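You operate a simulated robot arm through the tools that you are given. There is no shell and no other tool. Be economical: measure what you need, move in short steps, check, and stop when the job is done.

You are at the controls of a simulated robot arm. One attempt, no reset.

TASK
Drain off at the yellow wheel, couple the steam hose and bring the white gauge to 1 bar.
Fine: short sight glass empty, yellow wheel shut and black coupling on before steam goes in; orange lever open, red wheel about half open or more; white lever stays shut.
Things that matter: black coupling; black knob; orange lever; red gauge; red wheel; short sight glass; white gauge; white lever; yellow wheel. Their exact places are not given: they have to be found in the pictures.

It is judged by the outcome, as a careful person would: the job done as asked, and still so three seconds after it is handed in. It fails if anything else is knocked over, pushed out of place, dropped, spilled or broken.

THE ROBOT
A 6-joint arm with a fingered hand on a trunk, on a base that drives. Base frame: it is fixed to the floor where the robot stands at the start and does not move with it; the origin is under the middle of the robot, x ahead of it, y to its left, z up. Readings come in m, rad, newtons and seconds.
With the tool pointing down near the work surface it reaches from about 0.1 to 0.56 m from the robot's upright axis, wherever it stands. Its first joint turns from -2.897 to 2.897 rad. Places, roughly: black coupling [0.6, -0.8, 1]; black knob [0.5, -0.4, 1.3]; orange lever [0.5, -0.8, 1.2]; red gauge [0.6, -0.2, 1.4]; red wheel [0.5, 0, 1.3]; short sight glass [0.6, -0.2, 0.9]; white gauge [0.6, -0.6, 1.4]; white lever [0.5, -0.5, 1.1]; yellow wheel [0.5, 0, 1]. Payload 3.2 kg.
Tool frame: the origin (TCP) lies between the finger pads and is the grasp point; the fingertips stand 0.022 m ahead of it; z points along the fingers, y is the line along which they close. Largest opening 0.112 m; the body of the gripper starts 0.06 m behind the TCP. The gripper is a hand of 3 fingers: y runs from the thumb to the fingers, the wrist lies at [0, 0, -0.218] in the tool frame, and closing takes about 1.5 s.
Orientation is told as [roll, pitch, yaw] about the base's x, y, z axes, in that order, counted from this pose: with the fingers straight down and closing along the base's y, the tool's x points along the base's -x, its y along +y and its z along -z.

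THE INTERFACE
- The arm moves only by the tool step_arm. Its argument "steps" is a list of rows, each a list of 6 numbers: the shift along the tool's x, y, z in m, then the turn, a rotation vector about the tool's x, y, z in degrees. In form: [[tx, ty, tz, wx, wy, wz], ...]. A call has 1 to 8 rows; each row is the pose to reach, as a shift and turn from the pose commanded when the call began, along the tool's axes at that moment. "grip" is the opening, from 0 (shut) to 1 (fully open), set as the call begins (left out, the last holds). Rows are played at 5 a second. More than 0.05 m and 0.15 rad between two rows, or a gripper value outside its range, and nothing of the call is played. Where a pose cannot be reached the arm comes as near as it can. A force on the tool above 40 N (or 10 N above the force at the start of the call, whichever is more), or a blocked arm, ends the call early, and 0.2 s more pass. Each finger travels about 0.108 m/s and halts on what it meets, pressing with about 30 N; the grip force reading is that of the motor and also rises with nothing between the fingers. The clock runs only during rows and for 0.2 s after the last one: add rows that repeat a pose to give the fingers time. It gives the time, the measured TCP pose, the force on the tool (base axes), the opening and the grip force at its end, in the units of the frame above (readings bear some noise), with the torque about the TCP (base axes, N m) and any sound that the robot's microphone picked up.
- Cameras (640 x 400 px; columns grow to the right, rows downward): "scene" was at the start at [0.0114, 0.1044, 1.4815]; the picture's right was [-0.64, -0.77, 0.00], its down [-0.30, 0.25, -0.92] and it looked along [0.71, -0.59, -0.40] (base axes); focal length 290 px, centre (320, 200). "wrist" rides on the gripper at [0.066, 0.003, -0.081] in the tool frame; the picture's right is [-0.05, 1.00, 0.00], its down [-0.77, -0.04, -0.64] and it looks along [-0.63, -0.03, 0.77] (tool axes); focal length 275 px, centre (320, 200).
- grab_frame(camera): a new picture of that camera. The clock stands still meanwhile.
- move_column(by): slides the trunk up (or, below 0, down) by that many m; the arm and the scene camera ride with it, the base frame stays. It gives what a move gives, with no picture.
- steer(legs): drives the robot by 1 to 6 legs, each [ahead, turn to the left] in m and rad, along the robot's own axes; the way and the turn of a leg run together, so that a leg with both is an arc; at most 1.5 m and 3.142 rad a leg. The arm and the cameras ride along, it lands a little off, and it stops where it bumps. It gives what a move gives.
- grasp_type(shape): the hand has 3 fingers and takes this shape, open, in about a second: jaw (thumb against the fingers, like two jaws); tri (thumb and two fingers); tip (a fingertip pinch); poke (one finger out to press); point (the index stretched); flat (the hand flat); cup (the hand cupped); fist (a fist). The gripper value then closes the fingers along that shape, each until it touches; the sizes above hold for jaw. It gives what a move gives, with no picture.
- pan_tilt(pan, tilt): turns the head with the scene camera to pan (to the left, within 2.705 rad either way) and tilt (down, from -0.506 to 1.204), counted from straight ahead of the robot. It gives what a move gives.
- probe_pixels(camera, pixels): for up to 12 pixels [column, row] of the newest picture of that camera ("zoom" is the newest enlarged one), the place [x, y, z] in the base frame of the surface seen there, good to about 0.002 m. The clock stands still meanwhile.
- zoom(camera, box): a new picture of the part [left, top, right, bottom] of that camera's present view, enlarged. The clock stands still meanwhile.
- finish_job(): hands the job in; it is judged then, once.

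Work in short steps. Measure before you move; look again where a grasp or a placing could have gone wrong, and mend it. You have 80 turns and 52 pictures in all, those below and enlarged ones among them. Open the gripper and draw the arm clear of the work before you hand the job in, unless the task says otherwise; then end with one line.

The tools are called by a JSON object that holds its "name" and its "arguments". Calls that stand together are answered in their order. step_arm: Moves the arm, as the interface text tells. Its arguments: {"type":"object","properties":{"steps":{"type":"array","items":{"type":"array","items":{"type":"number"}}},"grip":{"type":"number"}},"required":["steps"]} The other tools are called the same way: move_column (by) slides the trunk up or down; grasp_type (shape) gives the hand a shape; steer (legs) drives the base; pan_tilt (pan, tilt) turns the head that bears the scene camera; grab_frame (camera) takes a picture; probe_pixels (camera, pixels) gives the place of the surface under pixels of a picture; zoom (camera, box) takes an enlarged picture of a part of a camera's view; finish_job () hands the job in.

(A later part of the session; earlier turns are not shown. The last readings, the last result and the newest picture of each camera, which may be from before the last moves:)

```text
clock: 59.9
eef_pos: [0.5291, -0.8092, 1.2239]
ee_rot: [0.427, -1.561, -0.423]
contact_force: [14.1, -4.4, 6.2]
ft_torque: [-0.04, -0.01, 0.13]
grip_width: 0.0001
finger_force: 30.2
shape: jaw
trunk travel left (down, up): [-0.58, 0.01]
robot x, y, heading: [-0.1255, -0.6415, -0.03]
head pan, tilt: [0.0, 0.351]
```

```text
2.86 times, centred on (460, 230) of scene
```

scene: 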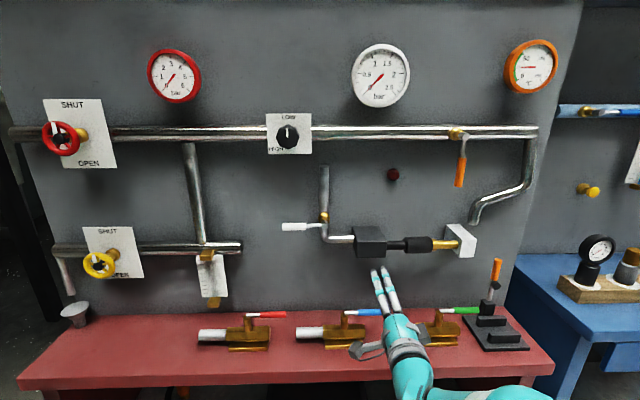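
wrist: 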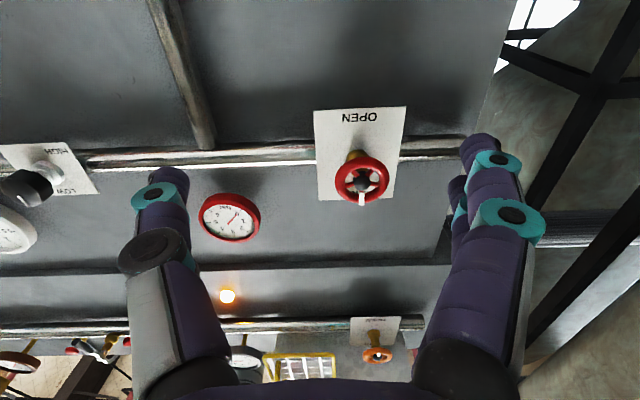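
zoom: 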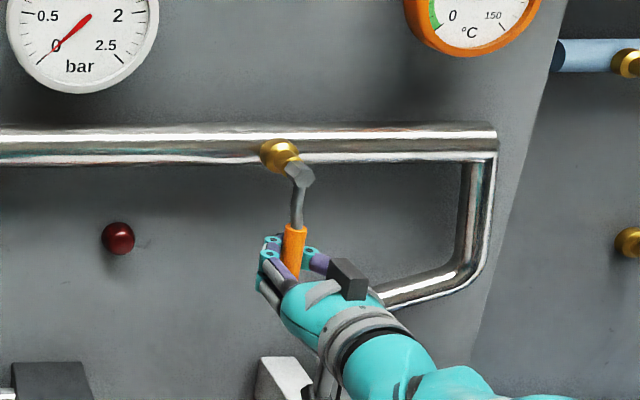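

Handle gripped. Test a small swing toward the right (−y) around the pivot.

{"name": "step_arm", "arguments": {"steps": [[-0.0008, -0.0111, 0, 0, 0, -8], [-0.0031, -0.0221, 0, 0, 0, -16], [-0.0069, -0.0325, 0, 0, 0, -24]]}}

```text
clock: 60.7
eef_pos: [0.5278, -0.8406, 1.2293]
ee_rot: [-1.55, -1.15, 1.558]
contact_force: [14.0, 3.4, 3.7]
ft_torque: [-0.06, 0.04, 0.1]
grip_width: 0.0
finger_force: 29.9
shape: jaw
trunk travel left (down, up): [-0.58, 0.01]
robot x, y, heading: [-0.1293, -0.6406, -0.035]
head pan, tilt: [0.0, 0.351]
```

It moves freely. Continue the arc to 90°.

{"name": "step_arm", "arguments": {"steps": [[-0.0008, -0.0115, 0, 0, 0, -8.25], [-0.0033, -0.0227, 0, 0, 0, -16.5], [-0.0073, -0.0335, 0, 0, 0, -24.75], [-0.0129, -0.0436, 0, 0, 0, -33], [-0.0199, -0.0527, 0, 0, 0, -41.25], [-0.028, -0.0608, 0, 0, 0, -49.5], [-0.0373, -0.0677, 0, 0, 0, -57.75], [-0.0475, -0.0731, 0, 0, 0, -66]]}}

{"name": "zoom", "arguments": {"camera": "scene", "box": [260, 100, 580, 300]}}

```text
clock: 62.5
eef_pos: [0.5291, -0.8908, 1.2985]
ee_rot: [-1.562, -0.002, 1.577]
contact_force: [3.7, 4.5, -12.1]
ft_torque: [-0.03, 0.05, -0.03]
grip_width: 0.0001
finger_force: 30.1
shape: jaw
trunk travel left (down, up): [-0.58, 0.01]
robot x, y, heading: [-0.1284, -0.6409, -0.033]
head pan, tilt: [0.0, 0.351]
```

```text
2.00 times, centred on (420, 200) of scene
```

zoom: 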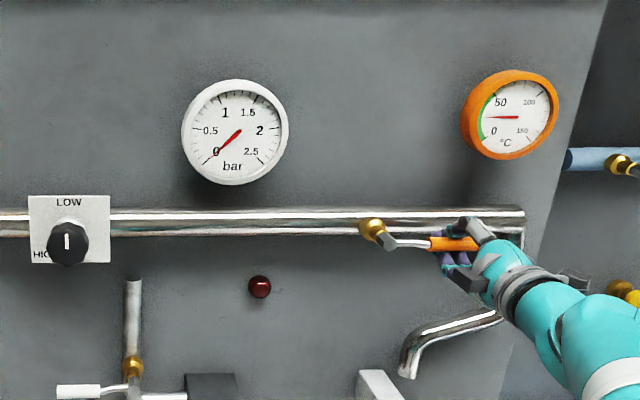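

Lever almost horizontal; nudge the last 5° to the stop, then release and back off.

{"name": "step_arm", "arguments": {"steps": [[0, -0.004, 0, 0, 0, -3], [0, -0.009, 0, 0, 0, -6]]}}

{"name": "step_arm", "arguments": {"grip": 1, "steps": [[0, 0, 0, 0, 0, 0], [0, 0, 0, 0, 0, 0], [0, 0, 0, 0, 0, 0], [0, 0, 0, 0, 0, 0], [0, 0, -0.03, 0, 0, 0], [0, 0, -0.07, 0, 0, 0], [0, 0, -0.11, 0, 0, 0], [0, 0, -0.15, 0, 0, 0]]}}

{"name": "zoom", "arguments": {"camera": "scene", "box": [260, 100, 580, 300]}}

```text
clock: 63.1
eef_pos: [0.5315, -0.8903, 1.306]
ee_rot: [-1.554, 0.101, 1.58]
contact_force: [-6.5, 9.6, -37.7]
ft_torque: [0.24, 0.06, -0.03]
grip_width: 0.0
finger_force: 30.4
shape: jaw
trunk travel left (down, up): [-0.58, 0.01]
robot x, y, heading: [-0.1326, -0.6419, -0.029]
head pan, tilt: [0.0, 0.351]
```

```text
clock: 64.9
eef_pos: [0.3777, -0.892, 1.315]
ee_rot: [-1.565, 0.101, 1.576]
contact_force: [0.5, 0.7, -0.9]
ft_torque: [-0.02, 0.03, 0.01]
grip_width: 0.112
finger_force: 0.0
shape: jaw
trunk travel left (down, up): [-0.58, 0.01]
robot x, y, heading: [-0.1243, -0.6432, -0.031]
head pan, tilt: [0.0, 0.351]
```

```text
2.00 times, centred on (420, 200) of scene
```

zoom: 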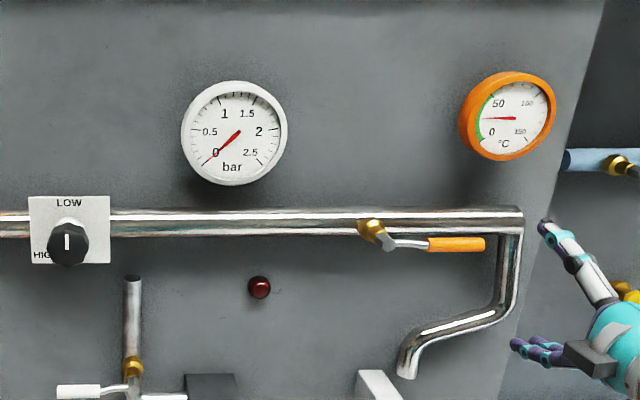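

Orange lever is open against its stop. Recentre the hand and drive back left to y≈−0.2, from where both red wheel and black knob are reachable.

{"name": "step_arm", "arguments": {"steps": [[-0.025, 0, 0, 0, 0, 8.5], [-0.05, 0, -0.005, 0, 0, 17], [-0.075, 0, -0.01, 0, 0, 25.5], [-0.1, 0, -0.015, 0, 0, 34], [-0.125, 0, -0.02, 0, 0, 42.5], [-0.15, 0, -0.02, 0, 0, 51], [-0.175, 0, -0.02, 0, 0, 59.5], [-0.2, 0, -0.02, 0, 0, 68]]}}

{"name": "steer", "arguments": {"legs": [[0, 1.602], [0.45, 0], [0, -1.571]]}}

{"name": "grab_frame", "arguments": {"camera": "scene"}}

```text
clock: 66.7
eef_pos: [0.355, -0.6918, 1.2932]
ee_rot: [-1.555, -1.087, 1.563]
contact_force: [0.2, 0.2, 1.0]
ft_torque: [0.01, -0.01, 0.03]
grip_width: 0.1121
finger_force: 0.2
shape: jaw
trunk travel left (down, up): [-0.58, 0.01]
robot x, y, heading: [-0.1266, -0.638, -0.031]
head pan, tilt: [0.0, 0.351]
```

```text
clock: 77.2
eef_pos: [0.3401, -0.1942, 1.2931]
ee_rot: [-1.556, -1.085, 1.668]
contact_force: [-0.5, 0.7, 0.3]
ft_torque: [0.01, 0.01, 0.01]
grip_width: 0.1121
finger_force: 0.0
shape: jaw
trunk travel left (down, up): [-0.58, 0.01]
robot x, y, heading: [-0.1476, -0.1912, 0.067]
head pan, tilt: [0.0, 0.351]
```

```text
19 pictures are left
```

scene: 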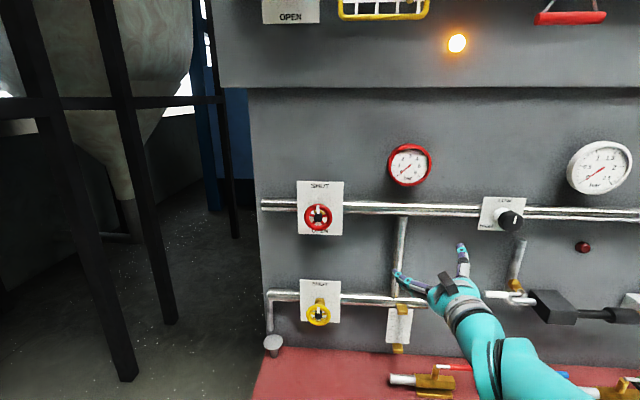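

Red wheel at (318,217). Correct the yaw (~0.097 rad) while moving in front of it, then pre-rotate clockwise.

{"name": "step_arm", "arguments": {"steps": [[-0.018, 0.031, 0.0085, 0.8, 0.43, 0], [-0.036, 0.062, 0.017, 1.6, 0.87, 0], [-0.054, 0.093, 0.0255, 2.45, 1.3, 0], [-0.0725, 0.124, 0.034, 3.3, 1.73, 0], [-0.0906, 0.155, 0.0425, 4.1, 2.2, 0], [-0.1088, 0.1856, 0.051, 4.9, 2.6, 0]]}}

{"name": "step_arm", "arguments": {"steps": [[0, 0, 0, 0, 0, 8.5], [0, 0, 0, 0, 0, 17], [0, 0, 0, 0, 0, 25.5], [0, 0, 0, 0, 0, 34], [0, 0, 0, 0, 0, 42.5], [0, 0, 0, 0, 0, 51], [0, 0, 0, 0, 0, 59.5], [0, 0, 0, 0, 0, 68]]}}

{"name": "zoom", "arguments": {"camera": "scene", "box": [270, 170, 430, 270]}}

```text
clock: 78.6
eef_pos: [0.3638, 0.0268, 1.3011]
ee_rot: [-1.555, -1.082, 1.568]
contact_force: [0.6, 0.5, -0.3]
ft_torque: [0.01, 0.0, 0.01]
grip_width: 0.1121
finger_force: 0.2
shape: jaw
trunk travel left (down, up): [-0.58, 0.01]
robot x, y, heading: [-0.1449, -0.194, 0.068]
head pan, tilt: [0.0, 0.351]
```

```text
clock: 80.4
eef_pos: [0.3667, 0.0255, 1.3025]
ee_rot: [1.558, -0.869, -1.55]
contact_force: [0.4, 0.0, -0.2]
ft_torque: [-0.02, 0.0, -0.01]
grip_width: 0.1122
finger_force: 0.0
shape: jaw
trunk travel left (down, up): [-0.58, 0.01]
robot x, y, heading: [-0.1461, -0.1946, 0.069]
head pan, tilt: [0.0, 0.351]
```

```text
4.00 times, centred on (350, 220) of scene
```

zoom: 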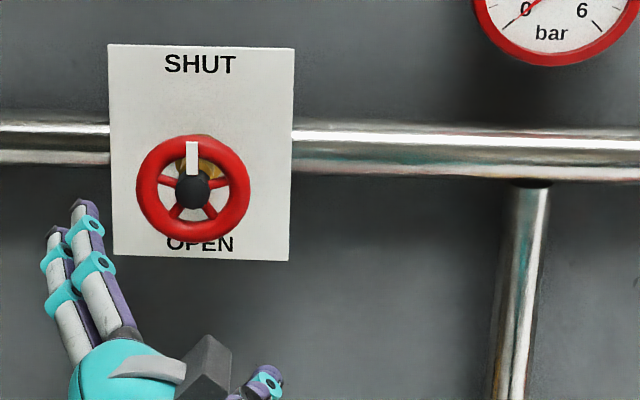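

Verify the red wheel coordinates and advance over it.

{"name": "probe_pixels", "arguments": {"camera": "zoom", "pixels": [[193, 192], [142, 190], [245, 190], [193, 235], [225, 150]]}}

{"name": "step_arm", "arguments": {"steps": [[0, 0, 0.04, 0, 0, 0], [0, 0, 0.08, 0, 0, 0], [0, 0, 0.11, 0, 0, 0], [0, 0, 0.14, 0, 0, 0], [0, 0, 0.158, 0, 0, 0]]}}

```text
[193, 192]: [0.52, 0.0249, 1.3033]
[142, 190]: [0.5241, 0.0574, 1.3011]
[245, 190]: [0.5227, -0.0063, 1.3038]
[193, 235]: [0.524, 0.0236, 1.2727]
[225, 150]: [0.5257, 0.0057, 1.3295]
```

```text
clock: 81.6
eef_pos: [0.5267, 0.0272, 1.301]
ee_rot: [1.559, -0.871, -1.552]
contact_force: [0.4, -0.4, 0.6]
ft_torque: [0.02, -0.01, 0.02]
grip_width: 0.1121
finger_force: 0.1
shape: jaw
trunk travel left (down, up): [-0.58, 0.01]
robot x, y, heading: [-0.148, -0.1942, 0.073]
head pan, tilt: [0.0, 0.351]
```

Close on the rim and turn counter-clockwise 64°.

{"name": "step_arm", "arguments": {"grip": 0, "steps": [[0, 0, 0, 0, 0, 0], [0, 0, 0, 0, 0, 0], [0, 0, 0, 0, 0, 0], [0, 0, 0, 0, 0, 0], [0, 0, 0, 0, 0, 0], [0, 0, 0, 0, 0, 0]]}}

{"name": "step_arm", "arguments": {"steps": [[0, 0, 0, 0, 0, -8], [0, 0, 0, 0, 0, -16], [0, 0, 0, 0, 0, -24], [0, 0, 0, 0, 0, -32], [0, 0, 0, 0, 0, -40], [0, 0, 0, 0, 0, -48], [0, 0, 0, 0, 0, -56], [0, 0, 0, 0, 0, -64]]}}

{"name": "zoom", "arguments": {"camera": "scene", "box": [270, 110, 640, 340]}}

```text
clock: 83.0
eef_pos: [0.528, 0.0261, 1.3001]
ee_rot: [1.559, -0.872, -1.55]
contact_force: [7.8, -1.5, 0.8]
ft_torque: [-0.04, 0.13, -0.12]
grip_width: 0.0616
finger_force: 30.2
shape: jaw
trunk travel left (down, up): [-0.58, 0.01]
robot x, y, heading: [-0.1439, -0.1919, 0.068]
head pan, tilt: [0.0, 0.351]
```

```text
clock: 84.8
eef_pos: [0.5288, 0.0245, 1.2989]
ee_rot: [-1.549, -1.152, 1.56]
contact_force: [5.6, -6.0, -5.3]
ft_torque: [0.02, -0.09, -0.37]
grip_width: 0.0617
finger_force: 30.0
shape: jaw
trunk travel left (down, up): [-0.58, 0.01]
robot x, y, heading: [-0.1482, -0.1964, 0.075]
head pan, tilt: [0.0, 0.351]
```

```text
1.73 times, centred on (455, 225) of scene
```

zoom: 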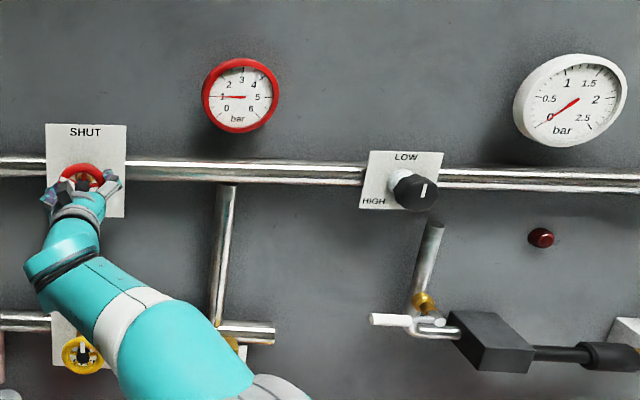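

Steam enters (red gauge ≈1). Turn 56° more to be well past half.

{"name": "step_arm", "arguments": {"steps": [[0, 0, 0, 0, 0, -8], [0, 0, 0, 0, 0, -16], [0, 0, 0, 0, 0, -24], [0, 0, 0, 0, 0, -32], [0, 0, 0, 0, 0, -40], [0, 0, 0, 0, 0, -48], [0, 0, 0, 0, 0, -56]]}}

{"name": "step_arm", "arguments": {"grip": 1, "steps": [[0, 0, 0, 0, 0, 0], [0, 0, 0, 0, 0, 0], [0, 0, 0, 0, 0, 0], [0, 0, 0, 0, 0, 0], [0, 0, -0.03, 0, 0, 0], [0, 0, -0.07, 0, 0, 0], [0, 0, -0.11, 0, 0, 0], [0, 0, -0.15, 0, 0, 0]]}}

{"name": "zoom", "arguments": {"camera": "scene", "box": [270, 110, 640, 340]}}

```text
clock: 85.3
eef_pos: [0.526, 0.0255, 1.2984]
ee_rot: [-1.593, -0.979, 1.604]
contact_force: [29.5, 10.1, 11.4]
ft_torque: [-0.03, -0.26, -0.15]
grip_width: 0.062
finger_force: 30.4
shape: jaw
out of reach, approached as far as the arm can: row 1, 2
trunk travel left (down, up): [-0.58, 0.01]
robot x, y, heading: [-0.1463, -0.1917, 0.064]
head pan, tilt: [0.0, 0.351]
stopped in row 2: the force on the tool passed its limit at 53 N (the readings are from after the stop); the commanded pose is now the measured one
```

```text
clock: 87.1
eef_pos: [0.368, 0.0193, 1.3009]
ee_rot: [-1.596, -0.98, 1.606]
contact_force: [-0.6, 0.1, -0.2]
ft_torque: [-0.03, -0.01, 0.03]
grip_width: 0.112
finger_force: 0.0
shape: jaw
trunk travel left (down, up): [-0.58, 0.01]
robot x, y, heading: [-0.1451, -0.1928, 0.077]
head pan, tilt: [0.0, 0.351]
```

```text
1.73 times, centred on (455, 225) of scene
```

zoom: 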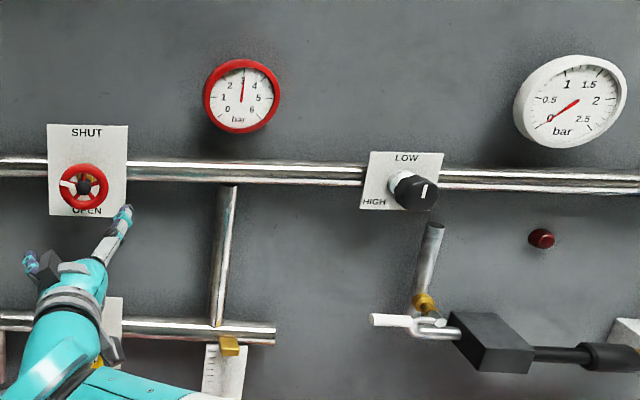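

Turned about 75° before the arm's limit; red gauge shows 3. Regrip with a fresh clockwise pre-rotation to open further.

{"name": "step_arm", "arguments": {"steps": [[0, 0, 0, 0, 0, 8.5], [0, 0, 0, 0, 0, 17], [0, 0, 0, 0, 0, 25.5], [0, 0, 0, 0, 0, 34], [0, 0, 0, 0, 0, 42.5], [0, 0, 0, 0, 0, 51], [0, 0, 0, 0, 0, 59.5], [0, 0, 0, 0, 0, 68]]}}

{"name": "step_arm", "arguments": {"steps": [[0, 0, 0.04, 0, 0, 0], [0, 0, 0.08, 0, 0, 0], [0, 0, 0.11, 0, 0, 0], [0, 0, 0.14, 0, 0, 0], [0, 0, 0.157, 0, 0, 0]]}}

```text
clock: 88.9
eef_pos: [0.3706, 0.0215, 1.2976]
ee_rot: [1.594, -0.973, -1.575]
contact_force: [0.0, 0.3, -0.7]
ft_torque: [-0.01, 0.02, 0.0]
grip_width: 0.1119
finger_force: 0.0
shape: jaw
trunk travel left (down, up): [-0.58, 0.01]
robot x, y, heading: [-0.1455, -0.1925, 0.076]
head pan, tilt: [0.0, 0.351]
```

```text
clock: 90.1
eef_pos: [0.5267, 0.024, 1.301]
ee_rot: [1.595, -0.974, -1.575]
contact_force: [0.1, -0.3, -0.6]
ft_torque: [-0.02, 0.02, -0.03]
grip_width: 0.1121
finger_force: 0.0
shape: jaw
trunk travel left (down, up): [-0.58, 0.01]
robot x, y, heading: [-0.1473, -0.1916, 0.071]
head pan, tilt: [0.0, 0.351]
```

Grip and turn 52° more counter-clockwise, then release and back off.

{"name": "step_arm", "arguments": {"grip": 0, "steps": [[0, 0, 0, 0, 0, 0], [0, 0, 0, 0, 0, 0], [0, 0, 0, 0, 0, 0], [0, 0, 0, 0, 0, 0], [0, 0, 0, 0, 0, 0], [0, 0, 0, 0, 0, 0]]}}

{"name": "step_arm", "arguments": {"steps": [[0, 0, 0, 0, 0, -8], [0, 0, 0, 0, 0, -16], [0, 0, 0, 0, 0, -24], [0, 0, 0, 0, 0, -32], [0, 0, 0, 0, 0, -40], [0, 0, 0, 0, 0, -48], [0, 0, 0, 0, 0, -52]]}}

{"name": "step_arm", "arguments": {"grip": 1, "steps": [[0, 0, 0, 0, 0, 0], [0, 0, 0, 0, 0, 0], [0, 0, 0, 0, 0, 0], [0, 0, 0, 0, 0, 0], [0, 0, -0.03, 0, 0, 0], [0, 0, -0.07, 0, 0, 0], [0, 0, -0.11, 0, 0, 0], [0, 0, -0.15, 0, 0, 0]]}}

{"name": "zoom", "arguments": {"camera": "scene", "box": [270, 110, 640, 340]}}

```text
clock: 91.5
eef_pos: [0.5285, 0.0224, 1.3012]
ee_rot: [1.593, -0.975, -1.575]
contact_force: [7.8, -1.8, 3.4]
ft_torque: [-0.02, 0.01, -0.06]
grip_width: 0.0596
finger_force: 29.9
shape: jaw
trunk travel left (down, up): [-0.58, 0.01]
robot x, y, heading: [-0.1493, -0.1949, 0.069]
head pan, tilt: [0.0, 0.351]
```

```text
clock: 93.1
eef_pos: [0.5282, 0.0236, 1.301]
ee_rot: [-1.621, -1.258, 1.634]
contact_force: [13.3, 1.5, 20.3]
ft_torque: [0.05, -0.11, 0.05]
grip_width: 0.0599
finger_force: 29.6
shape: jaw
trunk travel left (down, up): [-0.58, 0.01]
robot x, y, heading: [-0.1448, -0.1915, 0.074]
head pan, tilt: [0.0, 0.351]
```

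```text
clock: 94.9
eef_pos: [0.3758, 0.0233, 1.2966]
ee_rot: [-1.616, -1.26, 1.63]
contact_force: [-0.5, -0.4, 0.5]
ft_torque: [0.0, 0.04, -0.01]
grip_width: 0.1122
finger_force: 0.0
shape: jaw
trunk travel left (down, up): [-0.58, 0.01]
robot x, y, heading: [-0.1459, -0.1899, 0.076]
head pan, tilt: [0.0, 0.351]
```

```text
1.73 times, centred on (455, 225) of scene
```

zoom: 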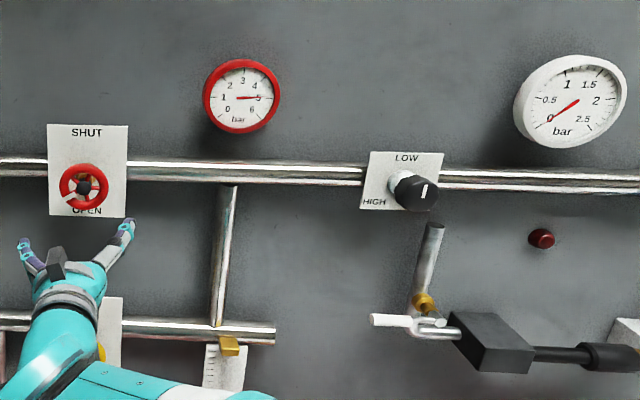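

Pointer is now ~125° open; red gauge 5 bar, white gauge 0. Probe the knob geometry.

{"name": "probe_pixels", "arguments": {"camera": "zoom", "pixels": [[415, 188], [428, 190], [400, 190], [420, 172], [418, 208], [435, 190], [425, 187], [398, 182]]}}

{"name": "step_arm", "arguments": {"steps": [[0, 0, -0.015, 0, 0, 8], [0, 0, -0.03, 0, 0, 16]]}}

```text
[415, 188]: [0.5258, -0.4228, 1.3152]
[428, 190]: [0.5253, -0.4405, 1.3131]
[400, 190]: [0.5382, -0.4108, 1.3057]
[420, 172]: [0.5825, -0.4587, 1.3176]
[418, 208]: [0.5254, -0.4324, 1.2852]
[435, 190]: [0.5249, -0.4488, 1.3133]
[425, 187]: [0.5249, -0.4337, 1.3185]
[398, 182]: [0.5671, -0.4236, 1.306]
```

```text
clock: 95.5
eef_pos: [0.347, 0.0218, 1.2946]
ee_rot: [-1.981, -1.538, 1.996]
contact_force: [-0.3, 0.8, -0.3]
ft_torque: [0.0, 0.01, 0.02]
grip_width: 0.1122
finger_force: 0.1
shape: jaw
trunk travel left (down, up): [-0.58, 0.01]
robot x, y, heading: [-0.1438, -0.1923, 0.067]
head pan, tilt: [0.0, 0.351]
```

Knob centre ≈ (y −0.434, z 1.306), front x 0.525, radius 0.022. Move across in front of it.

{"name": "step_arm", "arguments": {"steps": [[0.001, -0.045, 0, 0, 0, 0], [0.002, -0.09, 0, 0, 0, 0], [0.003, -0.135, 0, 0, 0, 0], [0.004, -0.18, 0, 0, 0, 0], [0.005, -0.225, 0, 0, 0, 0], [0.006, -0.27, 0, 0, 0, 0], [0.007, -0.315, 0, 0, 0, 0], [0.008, -0.36, 0, 0, 0, 0]]}}

{"name": "step_arm", "arguments": {"steps": [[0.001, -0.03, 0, 0, 0, 0], [0.002, -0.06, 0.02, 0, 0, 0], [0.003, -0.096, 0.04, 0, 0, 0], [0.003, -0.096, 0.04, 0, 0, 0]]}}

```text
clock: 97.3
eef_pos: [0.353, -0.3414, 1.3023]
ee_rot: [-1.951, -1.538, 1.965]
contact_force: [-0.3, 0.3, 0.3]
ft_torque: [0.0, 0.02, 0.03]
grip_width: 0.1122
finger_force: 0.1
shape: jaw
trunk travel left (down, up): [-0.58, 0.01]
robot x, y, heading: [-0.1427, -0.1914, 0.068]
head pan, tilt: [0.0, 0.351]
```

```text
clock: 98.3
eef_pos: [0.3942, -0.434, 1.3018]
ee_rot: [-1.969, -1.534, 1.983]
contact_force: [0.7, 0.8, -0.6]
ft_torque: [0.0, 0.02, -0.01]
grip_width: 0.1121
finger_force: 0.1
shape: jaw
trunk travel left (down, up): [-0.58, 0.01]
robot x, y, heading: [-0.1445, -0.1917, 0.073]
head pan, tilt: [0.0, 0.351]
```

Aligned; advance 0.143 m and close on the knob.

{"name": "step_arm", "arguments": {"steps": [[0, 0, 0.04, 0, 0, 0], [0, 0, 0.08, 0, 0, 0], [0, 0, 0.11, 0, 0, 0], [0, 0, 0.13, 0, 0, 0], [0, 0, 0.143, 0, 0, 0]]}}

{"name": "zoom", "arguments": {"camera": "scene", "box": [430, 120, 640, 270]}}

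{"name": "step_arm", "arguments": {"grip": 0, "steps": [[0, 0, 0, 0, 0, 0], [0, 0, 0, 0, 0, 0], [0, 0, 0, 0, 0, 0], [0, 0, 0, 0, 0, 0], [0, 0, 0, 0, 0, 0], [0, 0, 0, 0, 0, 0], [0, 0, 0, 0, 0, 0]]}}

```text
clock: 99.5
eef_pos: [0.5383, -0.4332, 1.3037]
ee_rot: [-1.978, -1.537, 1.992]
contact_force: [0.3, 0.0, -0.2]
ft_torque: [0.0, 0.03, -0.03]
grip_width: 0.112
finger_force: 0.2
shape: jaw
trunk travel left (down, up): [-0.58, 0.01]
robot x, y, heading: [-0.1466, -0.1928, 0.069]
head pan, tilt: [0.0, 0.351]
```

```text
2.67 times, centred on (535, 195) of scene
```

zoom: 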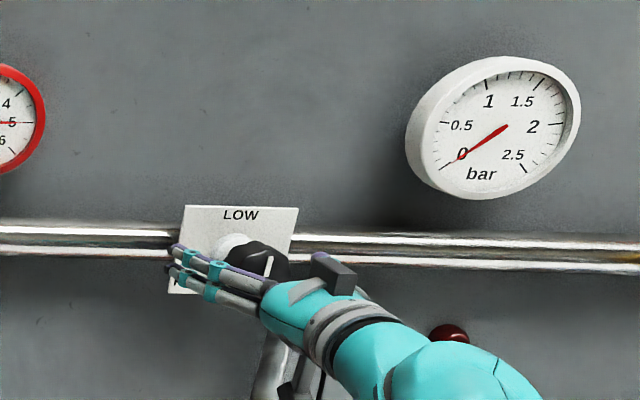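

```text
clock: 101.1
eef_pos: [0.5375, -0.4331, 1.303]
ee_rot: [-1.97, -1.537, 1.984]
contact_force: [3.5, -0.3, 3.8]
ft_torque: [-0.01, -0.09, -0.01]
grip_width: 0.0383
finger_force: 30.0
shape: jaw
trunk travel left (down, up): [-0.58, 0.01]
robot x, y, heading: [-0.1459, -0.1934, 0.076]
head pan, tilt: [0.0, 0.351]
```

Gripped (0.038). Test a 16° clockwise turn and watch torque and white gauge.

{"name": "step_arm", "arguments": {"steps": [[0, 0, 0, 0, 0, 8], [0, 0, 0, 0, 0, 16], [0, 0, 0, 0, 0, 16], [0, 0, 0, 0, 0, 16]]}}

{"name": "zoom", "arguments": {"camera": "scene", "box": [430, 120, 640, 270]}}

```text
clock: 102.1
eef_pos: [0.5362, -0.4334, 1.3039]
ee_rot: [1.626, -1.322, -1.611]
contact_force: [7.6, -5.7, 11.2]
ft_torque: [-0.04, -0.15, -0.14]
grip_width: 0.0378
finger_force: 30.1
shape: jaw
trunk travel left (down, up): [-0.58, 0.01]
robot x, y, heading: [-0.1484, -0.1895, 0.074]
head pan, tilt: [0.0, 0.351]
```

```text
2.67 times, centred on (535, 195) of scene
```

zoom: 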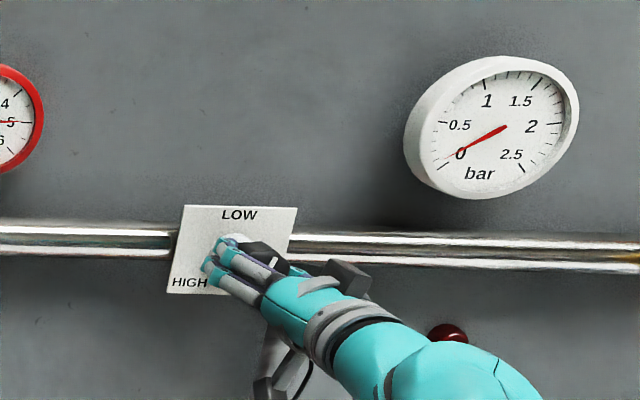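

Turns freely clockwise with the needle barely beginning to lift. Turn 40° more and wait a moment.

{"name": "step_arm", "arguments": {"steps": [[0, 0, 0, 0, 0, 8], [0, 0, 0, 0, 0, 16], [0, 0, 0, 0, 0, 24], [0, 0, 0, 0, 0, 32], [0, 0, 0, 0, 0, 40], [0, 0, 0, 0, 0, 40], [0, 0, 0, 0, 0, 40], [0, 0, 0, 0, 0, 40]]}}

{"name": "step_arm", "arguments": {"steps": [[0, 0, 0, 0, 0, 0], [0, 0, 0, 0, 0, 0], [0, 0, 0, 0, 0, 0], [0, 0, 0, 0, 0, 0], [0, 0, 0, 0, 0, 0], [0, 0, 0, 0, 0, 0]]}}

{"name": "zoom", "arguments": {"camera": "scene", "box": [430, 120, 640, 270]}}

```text
clock: 103.9
eef_pos: [0.5368, -0.4366, 1.3031]
ee_rot: [1.59, -0.622, -1.566]
contact_force: [7.0, -21.1, 16.6]
ft_torque: [-0.02, -0.3, -0.38]
grip_width: 0.0382
finger_force: 29.6
shape: jaw
trunk travel left (down, up): [-0.58, 0.01]
robot x, y, heading: [-0.1478, -0.1911, 0.072]
head pan, tilt: [0.0, 0.351]
```

```text
clock: 105.3
eef_pos: [0.5369, -0.4369, 1.3035]
ee_rot: [1.588, -0.62, -1.568]
contact_force: [7.2, -23.0, 17.7]
ft_torque: [-0.04, -0.27, -0.39]
grip_width: 0.038
finger_force: 29.6
shape: jaw
trunk travel left (down, up): [-0.58, 0.01]
robot x, y, heading: [-0.1428, -0.1917, 0.069]
head pan, tilt: [0.0, 0.351]
```

```text
2.67 times, centred on (535, 195) of scene
```

zoom: 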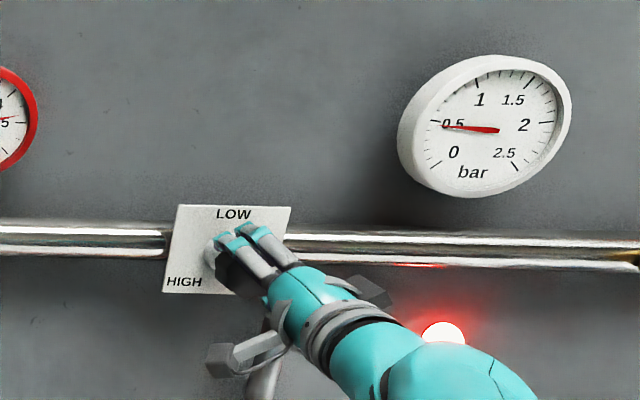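

White gauge ≈0.45 and the red lamp lit. Ease the side force slightly and turn 24° more, then wait.

{"name": "step_arm", "arguments": {"steps": [[-0.002, 0, 0, 0, 0, 8], [-0.004, 0, 0, 0, 0, 16], [-0.004, 0, 0, 0, 0, 24], [-0.004, 0, 0, 0, 0, 24], [-0.004, 0, 0, 0, 0, 24], [-0.004, 0, 0, 0, 0, 24], [-0.004, 0, 0, 0, 0, 24], [-0.004, 0, 0, 0, 0, 24]]}}

{"name": "step_arm", "arguments": {"steps": [[0, 0, 0, 0, 0, 0], [0, 0, 0, 0, 0, 0], [0, 0, 0, 0, 0, 0], [0, 0, 0, 0, 0, 0], [0, 0, 0, 0, 0, 0], [0, 0, 0, 0, 0, 0]]}}

{"name": "zoom", "arguments": {"camera": "scene", "box": [430, 120, 640, 270]}}

```text
clock: 107.1
eef_pos: [0.5366, -0.438, 1.305]
ee_rot: [1.583, -0.204, -1.558]
contact_force: [-3.1, -9.5, -8.3]
ft_torque: [-0.05, 0.18, -0.16]
grip_width: 0.0385
finger_force: 30.2
shape: jaw
trunk travel left (down, up): [-0.58, 0.01]
robot x, y, heading: [-0.1492, -0.195, 0.073]
head pan, tilt: [0.0, 0.351]
```

```text
clock: 108.5
eef_pos: [0.5377, -0.4373, 1.3049]
ee_rot: [1.584, -0.205, -1.558]
contact_force: [-3.3, -9.0, -8.4]
ft_torque: [-0.09, 0.19, -0.12]
grip_width: 0.0388
finger_force: 30.5
shape: jaw
trunk travel left (down, up): [-0.58, 0.01]
robot x, y, heading: [-0.1459, -0.1947, 0.075]
head pan, tilt: [0.0, 0.351]
```

```text
2.67 times, centred on (535, 195) of scene
```

zoom: 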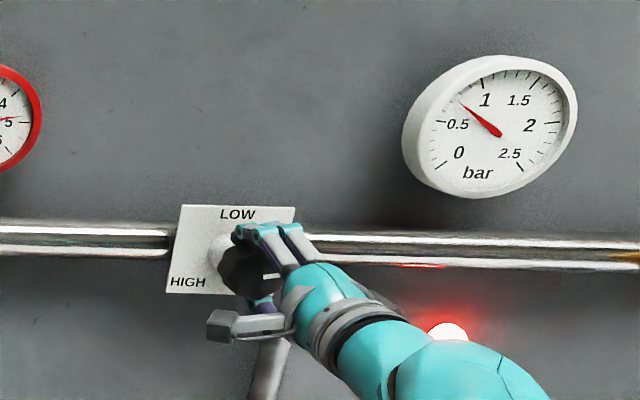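

Gauge ≈0.74 at 80°. Turn 17° more and wait for it to settle.

{"name": "step_arm", "arguments": {"steps": [[0, 0, 0, 0, 0, 8], [0, 0, 0, 0, 0, 17], [0, 0, 0, 0, 0, 17], [0, 0, 0, 0, 0, 17], [0, 0, 0, 0, 0, 17], [0, 0, 0, 0, 0, 17], [0, 0, 0, 0, 0, 17], [0, 0, 0, 0, 0, 17]]}}

{"name": "step_arm", "arguments": {"steps": [[0, 0, 0, 0, 0, 0], [0, 0, 0, 0, 0, 0], [0, 0, 0, 0, 0, 0], [0, 0, 0, 0, 0, 0], [0, 0, 0, 0, 0, 0], [0, 0, 0, 0, 0, 0], [0, 0, 0, 0, 0, 0], [0, 0, 0, 0, 0, 0]]}}

{"name": "zoom", "arguments": {"camera": "scene", "box": [550, 125, 640, 200]}}

```text
refused: row 2 steps farther than a row can; nothing moved
```

```text
clock: 110.3
eef_pos: [0.5383, -0.4381, 1.3034]
ee_rot: [1.583, -0.204, -1.559]
contact_force: [-2.6, -9.9, -8.9]
ft_torque: [-0.1, 0.22, -0.17]
grip_width: 0.0387
finger_force: 29.6
shape: jaw
trunk travel left (down, up): [-0.58, 0.01]
robot x, y, heading: [-0.1435, -0.1925, 0.075]
head pan, tilt: [0.0, 0.351]
```

```text
5.33 times, centred on (595, 162) of scene
```

zoom: 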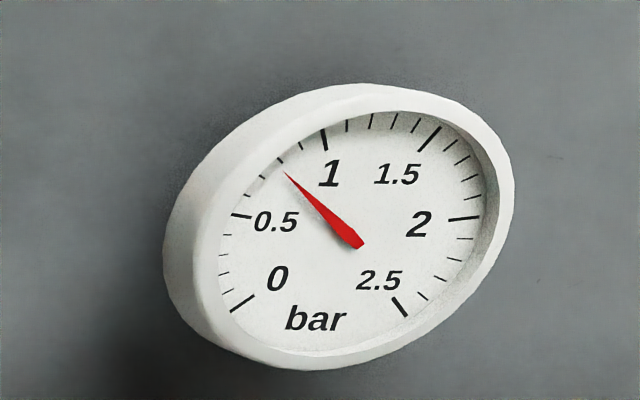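

Settled at ≈0.78 for 80°, so about 22° more is needed. Turn 22° in valid steps and wait.

{"name": "step_arm", "arguments": {"steps": [[0, 0, 0, 0, 0, 8], [0, 0, 0, 0, 0, 16], [0, 0, 0, 0, 0, 22], [0, 0, 0, 0, 0, 22], [0, 0, 0, 0, 0, 22], [0, 0, 0, 0, 0, 22], [0, 0, 0, 0, 0, 22], [0, 0, 0, 0, 0, 22]]}}

{"name": "step_arm", "arguments": {"steps": [[0, 0, 0, 0, 0, 0], [0, 0, 0, 0, 0, 0], [0, 0, 0, 0, 0, 0], [0, 0, 0, 0, 0, 0], [0, 0, 0, 0, 0, 0], [0, 0, 0, 0, 0, 0], [0, 0, 0, 0, 0, 0], [0, 0, 0, 0, 0, 0]]}}

{"name": "step_arm", "arguments": {"steps": [[0, 0, 0, 0, 0, 0], [0, 0, 0, 0, 0, 0], [0, 0, 0, 0, 0, 0], [0, 0, 0, 0, 0, 0], [0, 0, 0, 0, 0, 0], [0, 0, 0, 0, 0, 0]]}}

{"name": "zoom", "arguments": {"camera": "scene", "box": [550, 125, 640, 200]}}

```text
clock: 112.1
eef_pos: [0.538, -0.4377, 1.304]
ee_rot: [1.582, 0.179, -1.552]
contact_force: [-6.2, -14.6, -14.1]
ft_torque: [-0.08, 0.29, -0.24]
grip_width: 0.0395
finger_force: 29.8
shape: jaw
trunk travel left (down, up): [-0.58, 0.01]
robot x, y, heading: [-0.147, -0.1961, 0.073]
head pan, tilt: [0.0, 0.351]
```

```text
clock: 113.9
eef_pos: [0.5386, -0.439, 1.3051]
ee_rot: [1.581, 0.181, -1.554]
contact_force: [-7.4, -16.3, -13.9]
ft_torque: [-0.19, 0.29, -0.23]
grip_width: 0.0394
finger_force: 29.5
shape: jaw
trunk travel left (down, up): [-0.58, 0.01]
robot x, y, heading: [-0.1447, -0.1944, 0.073]
head pan, tilt: [0.0, 0.351]
```

```text
clock: 115.3
eef_pos: [0.5379, -0.4381, 1.3046]
ee_rot: [1.583, 0.181, -1.552]
contact_force: [-5.7, -14.8, -14.3]
ft_torque: [-0.17, 0.31, -0.18]
grip_width: 0.0392
finger_force: 29.5
shape: jaw
trunk travel left (down, up): [-0.58, 0.01]
robot x, y, heading: [-0.1463, -0.1957, 0.075]
head pan, tilt: [0.0, 0.351]
```

```text
5.33 times, centred on (595, 162) of scene
```

zoom: 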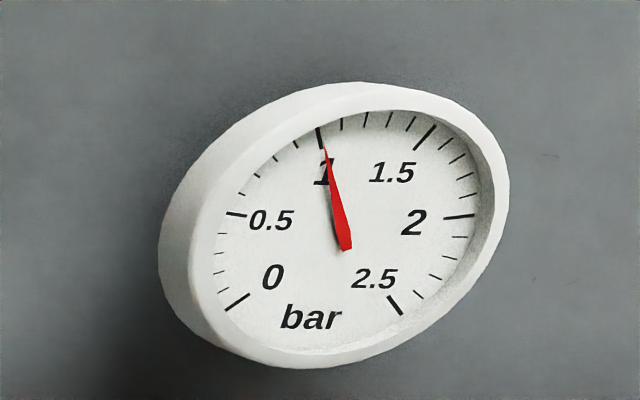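

Needle sits on 1 bar. Release carefully and back off, then recheck everything.

{"name": "step_arm", "arguments": {"grip": 1, "steps": [[0, 0, 0, 0, 0, 0], [0, 0, 0, 0, 0, 0], [0, 0, 0, 0, 0, 0], [0, 0, 0, 0, 0, 0], [0, 0, -0.03, 0, 0, 0], [0, 0, -0.07, 0, 0, 0], [0, 0, -0.12, 0, 0, 0], [0, 0, -0.16, 0, 0, 0]]}}

{"name": "step_arm", "arguments": {"steps": [[0.03, 0, -0.02, 0, 0, 0], [0.06, 0, -0.04, 0, 0, 0], [0.09, 0, -0.04, 0, 0, 0], [0.12, 0, -0.04, 0, 0, 0], [0.12, 0, -0.04, 0, 0, 0]]}}

{"name": "pan_tilt", "arguments": {"pan": -0.45, "tilt": 0.35}}

{"name": "grab_frame", "arguments": {"camera": "scene"}}

{"name": "zoom", "arguments": {"camera": "scene", "box": [330, 120, 560, 330]}}

```text
clock: 117.1
eef_pos: [0.3742, -0.4374, 1.3033]
ee_rot: [1.585, 0.179, -1.553]
contact_force: [-0.5, 0.1, -0.9]
ft_torque: [-0.01, 0.03, 0.0]
grip_width: 0.112
finger_force: 0.1
shape: jaw
trunk travel left (down, up): [-0.58, 0.01]
robot x, y, heading: [-0.1449, -0.1943, 0.072]
head pan, tilt: [0.0, 0.351]
```

```text
clock: 118.3
eef_pos: [0.3335, -0.318, 1.3252]
ee_rot: [1.586, 0.178, -1.553]
contact_force: [-0.5, -0.4, 0.2]
ft_torque: [0.02, -0.01, 0.03]
grip_width: 0.1124
finger_force: 0.1
shape: jaw
trunk travel left (down, up): [-0.58, 0.01]
robot x, y, heading: [-0.1449, -0.1929, 0.072]
head pan, tilt: [0.0, 0.351]
```

```text
clock: 119.2
eef_pos: [0.3337, -0.3178, 1.325]
ee_rot: [1.583, 0.178, -1.553]
contact_force: [0.8, 1.0, 0.5]
ft_torque: [-0.01, 0.0, -0.01]
grip_width: 0.112
finger_force: 0.1
shape: jaw
trunk travel left (down, up): [-0.58, 0.01]
robot x, y, heading: [-0.1456, -0.1964, 0.078]
head pan, tilt: [-0.45, 0.351]
```

```text
8 pictures are left
```

scene: 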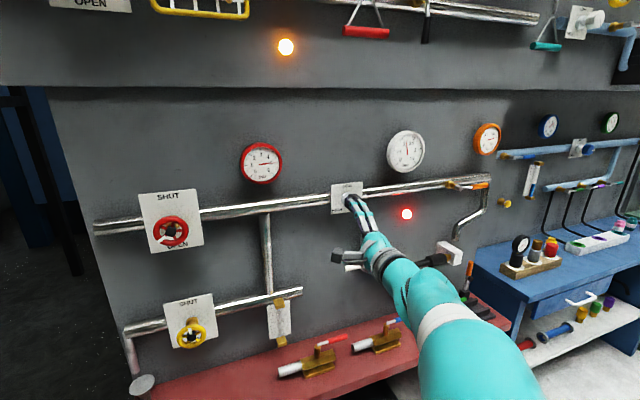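

```text
1.90 times, centred on (445, 225) of scene
```

zoom: 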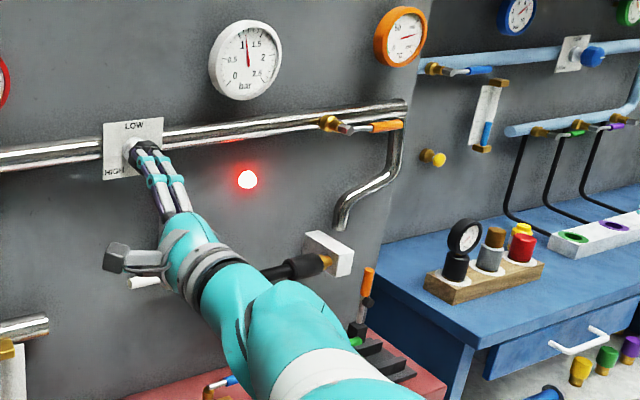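

Temperature rises, so steam flows. Enlarge the white gauge and sight glass for a final check.

{"name": "zoom", "arguments": {"camera": "scene", "box": [375, 122, 435, 180]}}

{"name": "zoom", "arguments": {"camera": "scene", "box": [120, 180, 310, 370]}}

```text
6.90 times, centred on (405, 151) of scene
```

zoom: 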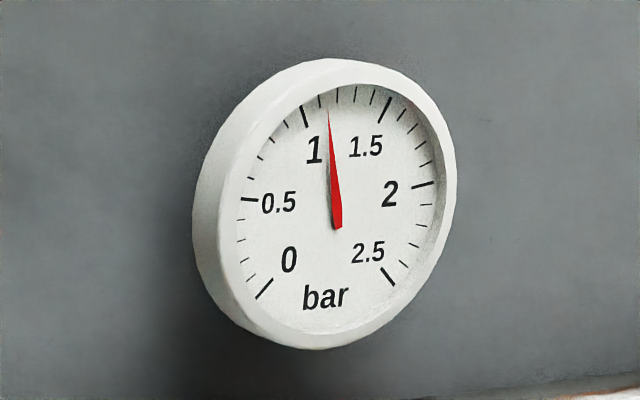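

```text
2.11 times, centred on (215, 275) of scene
```

zoom: 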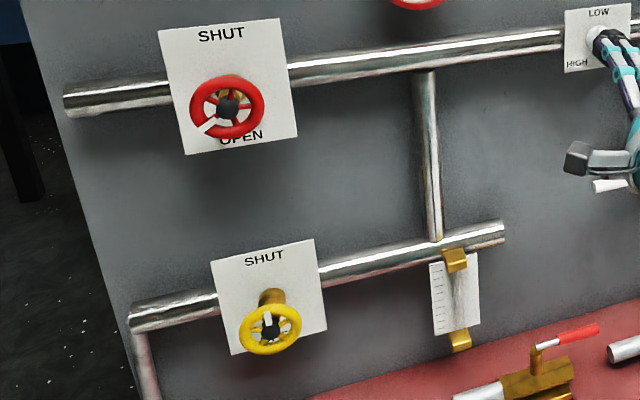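

Needle now reads ≈1.1. Wait a few seconds and see whether it drifts.

{"name": "step_arm", "arguments": {"steps": [[0, 0, 0, 0, 0, 0], [0, 0, 0, 0, 0, 0], [0, 0, 0, 0, 0, 0], [0, 0, 0, 0, 0, 0], [0, 0, 0, 0, 0, 0], [0, 0, 0, 0, 0, 0], [0, 0, 0, 0, 0, 0], [0, 0, 0, 0, 0, 0]]}}

{"name": "step_arm", "arguments": {"steps": [[0, 0, 0, 0, 0, 0], [0, 0, 0, 0, 0, 0], [0, 0, 0, 0, 0, 0], [0, 0, 0, 0, 0, 0], [0, 0, 0, 0, 0, 0], [0, 0, 0, 0, 0, 0], [0, 0, 0, 0, 0, 0], [0, 0, 0, 0, 0, 0]]}}

{"name": "zoom", "arguments": {"camera": "scene", "box": [345, 122, 435, 212]}}

```text
clock: 121.0
eef_pos: [0.3323, -0.3187, 1.3249]
ee_rot: [1.585, 0.179, -1.553]
contact_force: [-0.6, 0.1, 0.0]
ft_torque: [0.01, 0.0, 0.01]
grip_width: 0.1119
finger_force: 0.0
shape: jaw
trunk travel left (down, up): [-0.58, 0.01]
robot x, y, heading: [-0.1431, -0.191, 0.074]
head pan, tilt: [-0.45, 0.351]
```

```text
clock: 122.8
eef_pos: [0.3337, -0.3179, 1.3264]
ee_rot: [1.582, 0.178, -1.553]
contact_force: [0.8, 0.1, 0.7]
ft_torque: [0.01, 0.02, 0.0]
grip_width: 0.112
finger_force: 0.0
shape: jaw
trunk travel left (down, up): [-0.58, 0.01]
robot x, y, heading: [-0.146, -0.1917, 0.073]
head pan, tilt: [-0.45, 0.351]
```

```text
4.44 times, centred on (390, 167) of scene
```

zoom: 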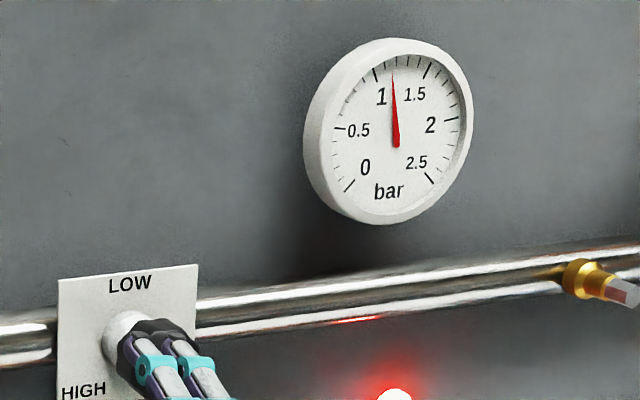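

Stable at ≈1.13: the knob crept on release. Return to the knob with slightly better centring and regrip.

{"name": "step_arm", "arguments": {"steps": [[-0.03, 0, 0, 0, 0, 0], [-0.06, 0, 0, 0, 0, 0], [-0.09, 0, 0.01, 0, 0, 0], [-0.1223, -0.0016, 0.04, 0, 0, 0], [-0.1223, -0.0016, 0.08, 0, 0, 0], [-0.1223, -0.0016, 0.12, 0, 0, 0], [-0.1223, -0.0016, 0.16, 0, 0, 0], [-0.1223, -0.0016, 0.2, 0, 0, 0]]}}

{"name": "step_arm", "arguments": {"grip": 0, "steps": [[0, 0, 0, 0, 0, 0], [0, 0, 0, 0, 0, 0], [0, 0, 0, 0, 0, 0], [0, 0, 0, 0, 0, 0], [0, 0, 0, 0, 0, 0], [0, 0, 0, 0, 0, 0], [0, 0, 0, 0, 0, 0], [0, 0, 0, 0, 0, 0]]}}

{"name": "step_arm", "arguments": {"steps": [[0, 0, 0, 0, 0, 0], [0, 0, 0, 0, 0, 0], [0, 0, 0, 0, 0, 0], [0, 0, 0, 0, 0, 0], [0, 0, 0, 0, 0, 0], [0, 0, 0, 0, 0, 0], [0, 0, 0, 0, 0, 0], [0, 0, 0, 0, 0, 0]]}}

{"name": "zoom", "arguments": {"camera": "scene", "box": [345, 122, 435, 212]}}

```text
clock: 124.6
eef_pos: [0.5383, -0.439, 1.3022]
ee_rot: [1.583, 0.179, -1.553]
contact_force: [0.4, 0.7, 0.1]
ft_torque: [0.03, 0.01, -0.02]
grip_width: 0.112
finger_force: 0.0
shape: jaw
trunk travel left (down, up): [-0.58, 0.01]
robot x, y, heading: [-0.1477, -0.1952, 0.076]
head pan, tilt: [-0.45, 0.351]
```

```text
clock: 126.4
eef_pos: [0.5386, -0.4376, 1.3041]
ee_rot: [1.584, 0.178, -1.554]
contact_force: [0.9, -0.4, 0.6]
ft_torque: [-0.02, 0.01, -0.01]
grip_width: 0.0388
finger_force: 29.7
shape: jaw
trunk travel left (down, up): [-0.58, 0.01]
robot x, y, heading: [-0.1469, -0.1982, 0.073]
head pan, tilt: [-0.45, 0.351]
```

```text
clock: 128.2
eef_pos: [0.5392, -0.4389, 1.304]
ee_rot: [1.581, 0.176, -1.554]
contact_force: [3.1, -0.6, 0.4]
ft_torque: [-0.04, 0.03, -0.05]
grip_width: 0.0387
finger_force: 30.1
shape: jaw
trunk travel left (down, up): [-0.58, 0.01]
robot x, y, heading: [-0.146, -0.1924, 0.072]
head pan, tilt: [-0.45, 0.351]
```

```text
4.44 times, centred on (390, 167) of scene
```

zoom: 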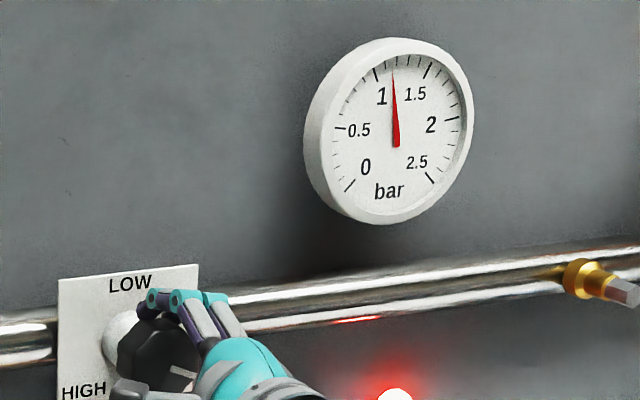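

Grip now is well centred, reading ≈1.13 steady (the gauge likely settled slowly). Turn back 12° and wait several seconds.

{"name": "step_arm", "arguments": {"steps": [[0, 0, 0, 0, 0, -6], [0, 0, 0, 0, 0, -12], [0, 0, 0, 0, 0, -12], [0, 0, 0, 0, 0, -12], [0, 0, 0, 0, 0, -12], [0, 0, 0, 0, 0, -12], [0, 0, 0, 0, 0, -12], [0, 0, 0, 0, 0, -12]]}}

{"name": "step_arm", "arguments": {"steps": [[0, 0, 0, 0, 0, 0], [0, 0, 0, 0, 0, 0], [0, 0, 0, 0, 0, 0], [0, 0, 0, 0, 0, 0], [0, 0, 0, 0, 0, 0], [0, 0, 0, 0, 0, 0], [0, 0, 0, 0, 0, 0], [0, 0, 0, 0, 0, 0]]}}

{"name": "step_arm", "arguments": {"steps": [[0, 0, 0, 0, 0, 0], [0, 0, 0, 0, 0, 0], [0, 0, 0, 0, 0, 0], [0, 0, 0, 0, 0, 0], [0, 0, 0, 0, 0, 0], [0, 0, 0, 0, 0, 0], [0, 0, 0, 0, 0, 0], [0, 0, 0, 0, 0, 0]]}}

{"name": "step_arm", "arguments": {"steps": [[0, 0, 0, 0, 0, 0], [0, 0, 0, 0, 0, 0], [0, 0, 0, 0, 0, 0], [0, 0, 0, 0, 0, 0], [0, 0, 0, 0, 0, 0], [0, 0, 0, 0, 0, 0], [0, 0, 0, 0, 0, 0], [0, 0, 0, 0, 0, 0]]}}

{"name": "zoom", "arguments": {"camera": "scene", "box": [375, 122, 435, 180]}}

```text
clock: 130.0
eef_pos: [0.5382, -0.4376, 1.3027]
ee_rot: [1.583, -0.033, -1.556]
contact_force: [5.6, -1.2, 5.0]
ft_torque: [0.03, -0.09, -0.02]
grip_width: 0.038
finger_force: 29.7
shape: jaw
trunk travel left (down, up): [-0.58, 0.01]
robot x, y, heading: [-0.143, -0.1963, 0.072]
head pan, tilt: [-0.45, 0.351]
```

```text
clock: 131.8
eef_pos: [0.5394, -0.4385, 1.3021]
ee_rot: [1.585, -0.03, -1.556]
contact_force: [5.8, -1.6, 5.8]
ft_torque: [0.07, -0.1, 0.0]
grip_width: 0.038
finger_force: 29.6
shape: jaw
trunk travel left (down, up): [-0.58, 0.01]
robot x, y, heading: [-0.1484, -0.1955, 0.07]
head pan, tilt: [-0.45, 0.351]
```

```text
clock: 133.6
eef_pos: [0.5383, -0.4372, 1.303]
ee_rot: [1.583, -0.032, -1.555]
contact_force: [5.6, -1.5, 5.6]
ft_torque: [0.0, -0.09, -0.03]
grip_width: 0.0381
finger_force: 29.6
shape: jaw
trunk travel left (down, up): [-0.58, 0.01]
robot x, y, heading: [-0.1466, -0.1968, 0.072]
head pan, tilt: [-0.45, 0.351]
```

```text
clock: 135.4
eef_pos: [0.5389, -0.4369, 1.3018]
ee_rot: [1.583, -0.031, -1.554]
contact_force: [6.2, -1.7, 5.7]
ft_torque: [-0.02, -0.11, -0.06]
grip_width: 0.038
finger_force: 29.5
shape: jaw
trunk travel left (down, up): [-0.58, 0.01]
robot x, y, heading: [-0.1451, -0.1947, 0.074]
head pan, tilt: [-0.45, 0.351]
```

```text
6.90 times, centred on (405, 151) of scene
```

zoom: 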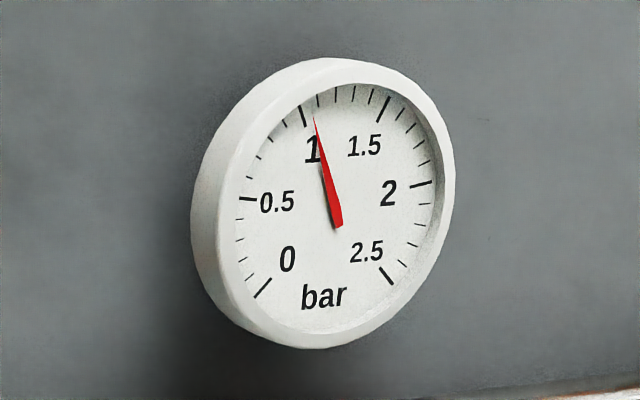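

Needle computes to ≈1.06, perhaps still settling. Wait about 6 s more and read again.

{"name": "step_arm", "arguments": {"steps": [[0, 0, 0, 0, 0, 0], [0, 0, 0, 0, 0, 0], [0, 0, 0, 0, 0, 0], [0, 0, 0, 0, 0, 0], [0, 0, 0, 0, 0, 0], [0, 0, 0, 0, 0, 0], [0, 0, 0, 0, 0, 0], [0, 0, 0, 0, 0, 0]]}}

{"name": "step_arm", "arguments": {"steps": [[0, 0, 0, 0, 0, 0], [0, 0, 0, 0, 0, 0], [0, 0, 0, 0, 0, 0], [0, 0, 0, 0, 0, 0], [0, 0, 0, 0, 0, 0], [0, 0, 0, 0, 0, 0], [0, 0, 0, 0, 0, 0], [0, 0, 0, 0, 0, 0]]}}

{"name": "step_arm", "arguments": {"steps": [[0, 0, 0, 0, 0, 0], [0, 0, 0, 0, 0, 0], [0, 0, 0, 0, 0, 0], [0, 0, 0, 0, 0, 0], [0, 0, 0, 0, 0, 0], [0, 0, 0, 0, 0, 0], [0, 0, 0, 0, 0, 0], [0, 0, 0, 0, 0, 0]]}}

{"name": "zoom", "arguments": {"camera": "scene", "box": [375, 122, 435, 180]}}

```text
clock: 137.2
eef_pos: [0.539, -0.4373, 1.302]
ee_rot: [1.582, -0.032, -1.555]
contact_force: [4.9, -1.9, 5.7]
ft_torque: [0.01, -0.12, -0.04]
grip_width: 0.0375
finger_force: 30.5
shape: jaw
trunk travel left (down, up): [-0.58, 0.01]
robot x, y, heading: [-0.1451, -0.1934, 0.072]
head pan, tilt: [-0.45, 0.351]
```

```text
clock: 139.0
eef_pos: [0.5382, -0.4379, 1.3024]
ee_rot: [1.582, -0.03, -1.555]
contact_force: [6.1, -1.6, 6.1]
ft_torque: [0.0, -0.09, -0.01]
grip_width: 0.0381
finger_force: 30.0
shape: jaw
trunk travel left (down, up): [-0.58, 0.01]
robot x, y, heading: [-0.1459, -0.1943, 0.074]
head pan, tilt: [-0.45, 0.351]
```

```text
clock: 140.8
eef_pos: [0.5388, -0.4373, 1.3018]
ee_rot: [1.582, -0.03, -1.556]
contact_force: [5.3, -1.5, 6.2]
ft_torque: [0.0, -0.1, -0.04]
grip_width: 0.0379
finger_force: 30.0
shape: jaw
trunk travel left (down, up): [-0.58, 0.01]
robot x, y, heading: [-0.1447, -0.1937, 0.073]
head pan, tilt: [-0.45, 0.351]
```

```text
6.90 times, centred on (405, 151) of scene
```

zoom: 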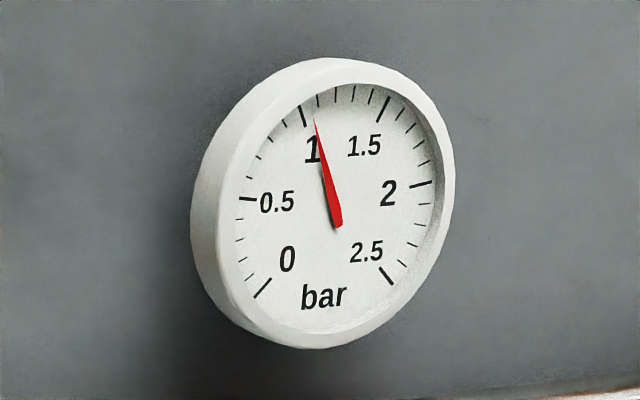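

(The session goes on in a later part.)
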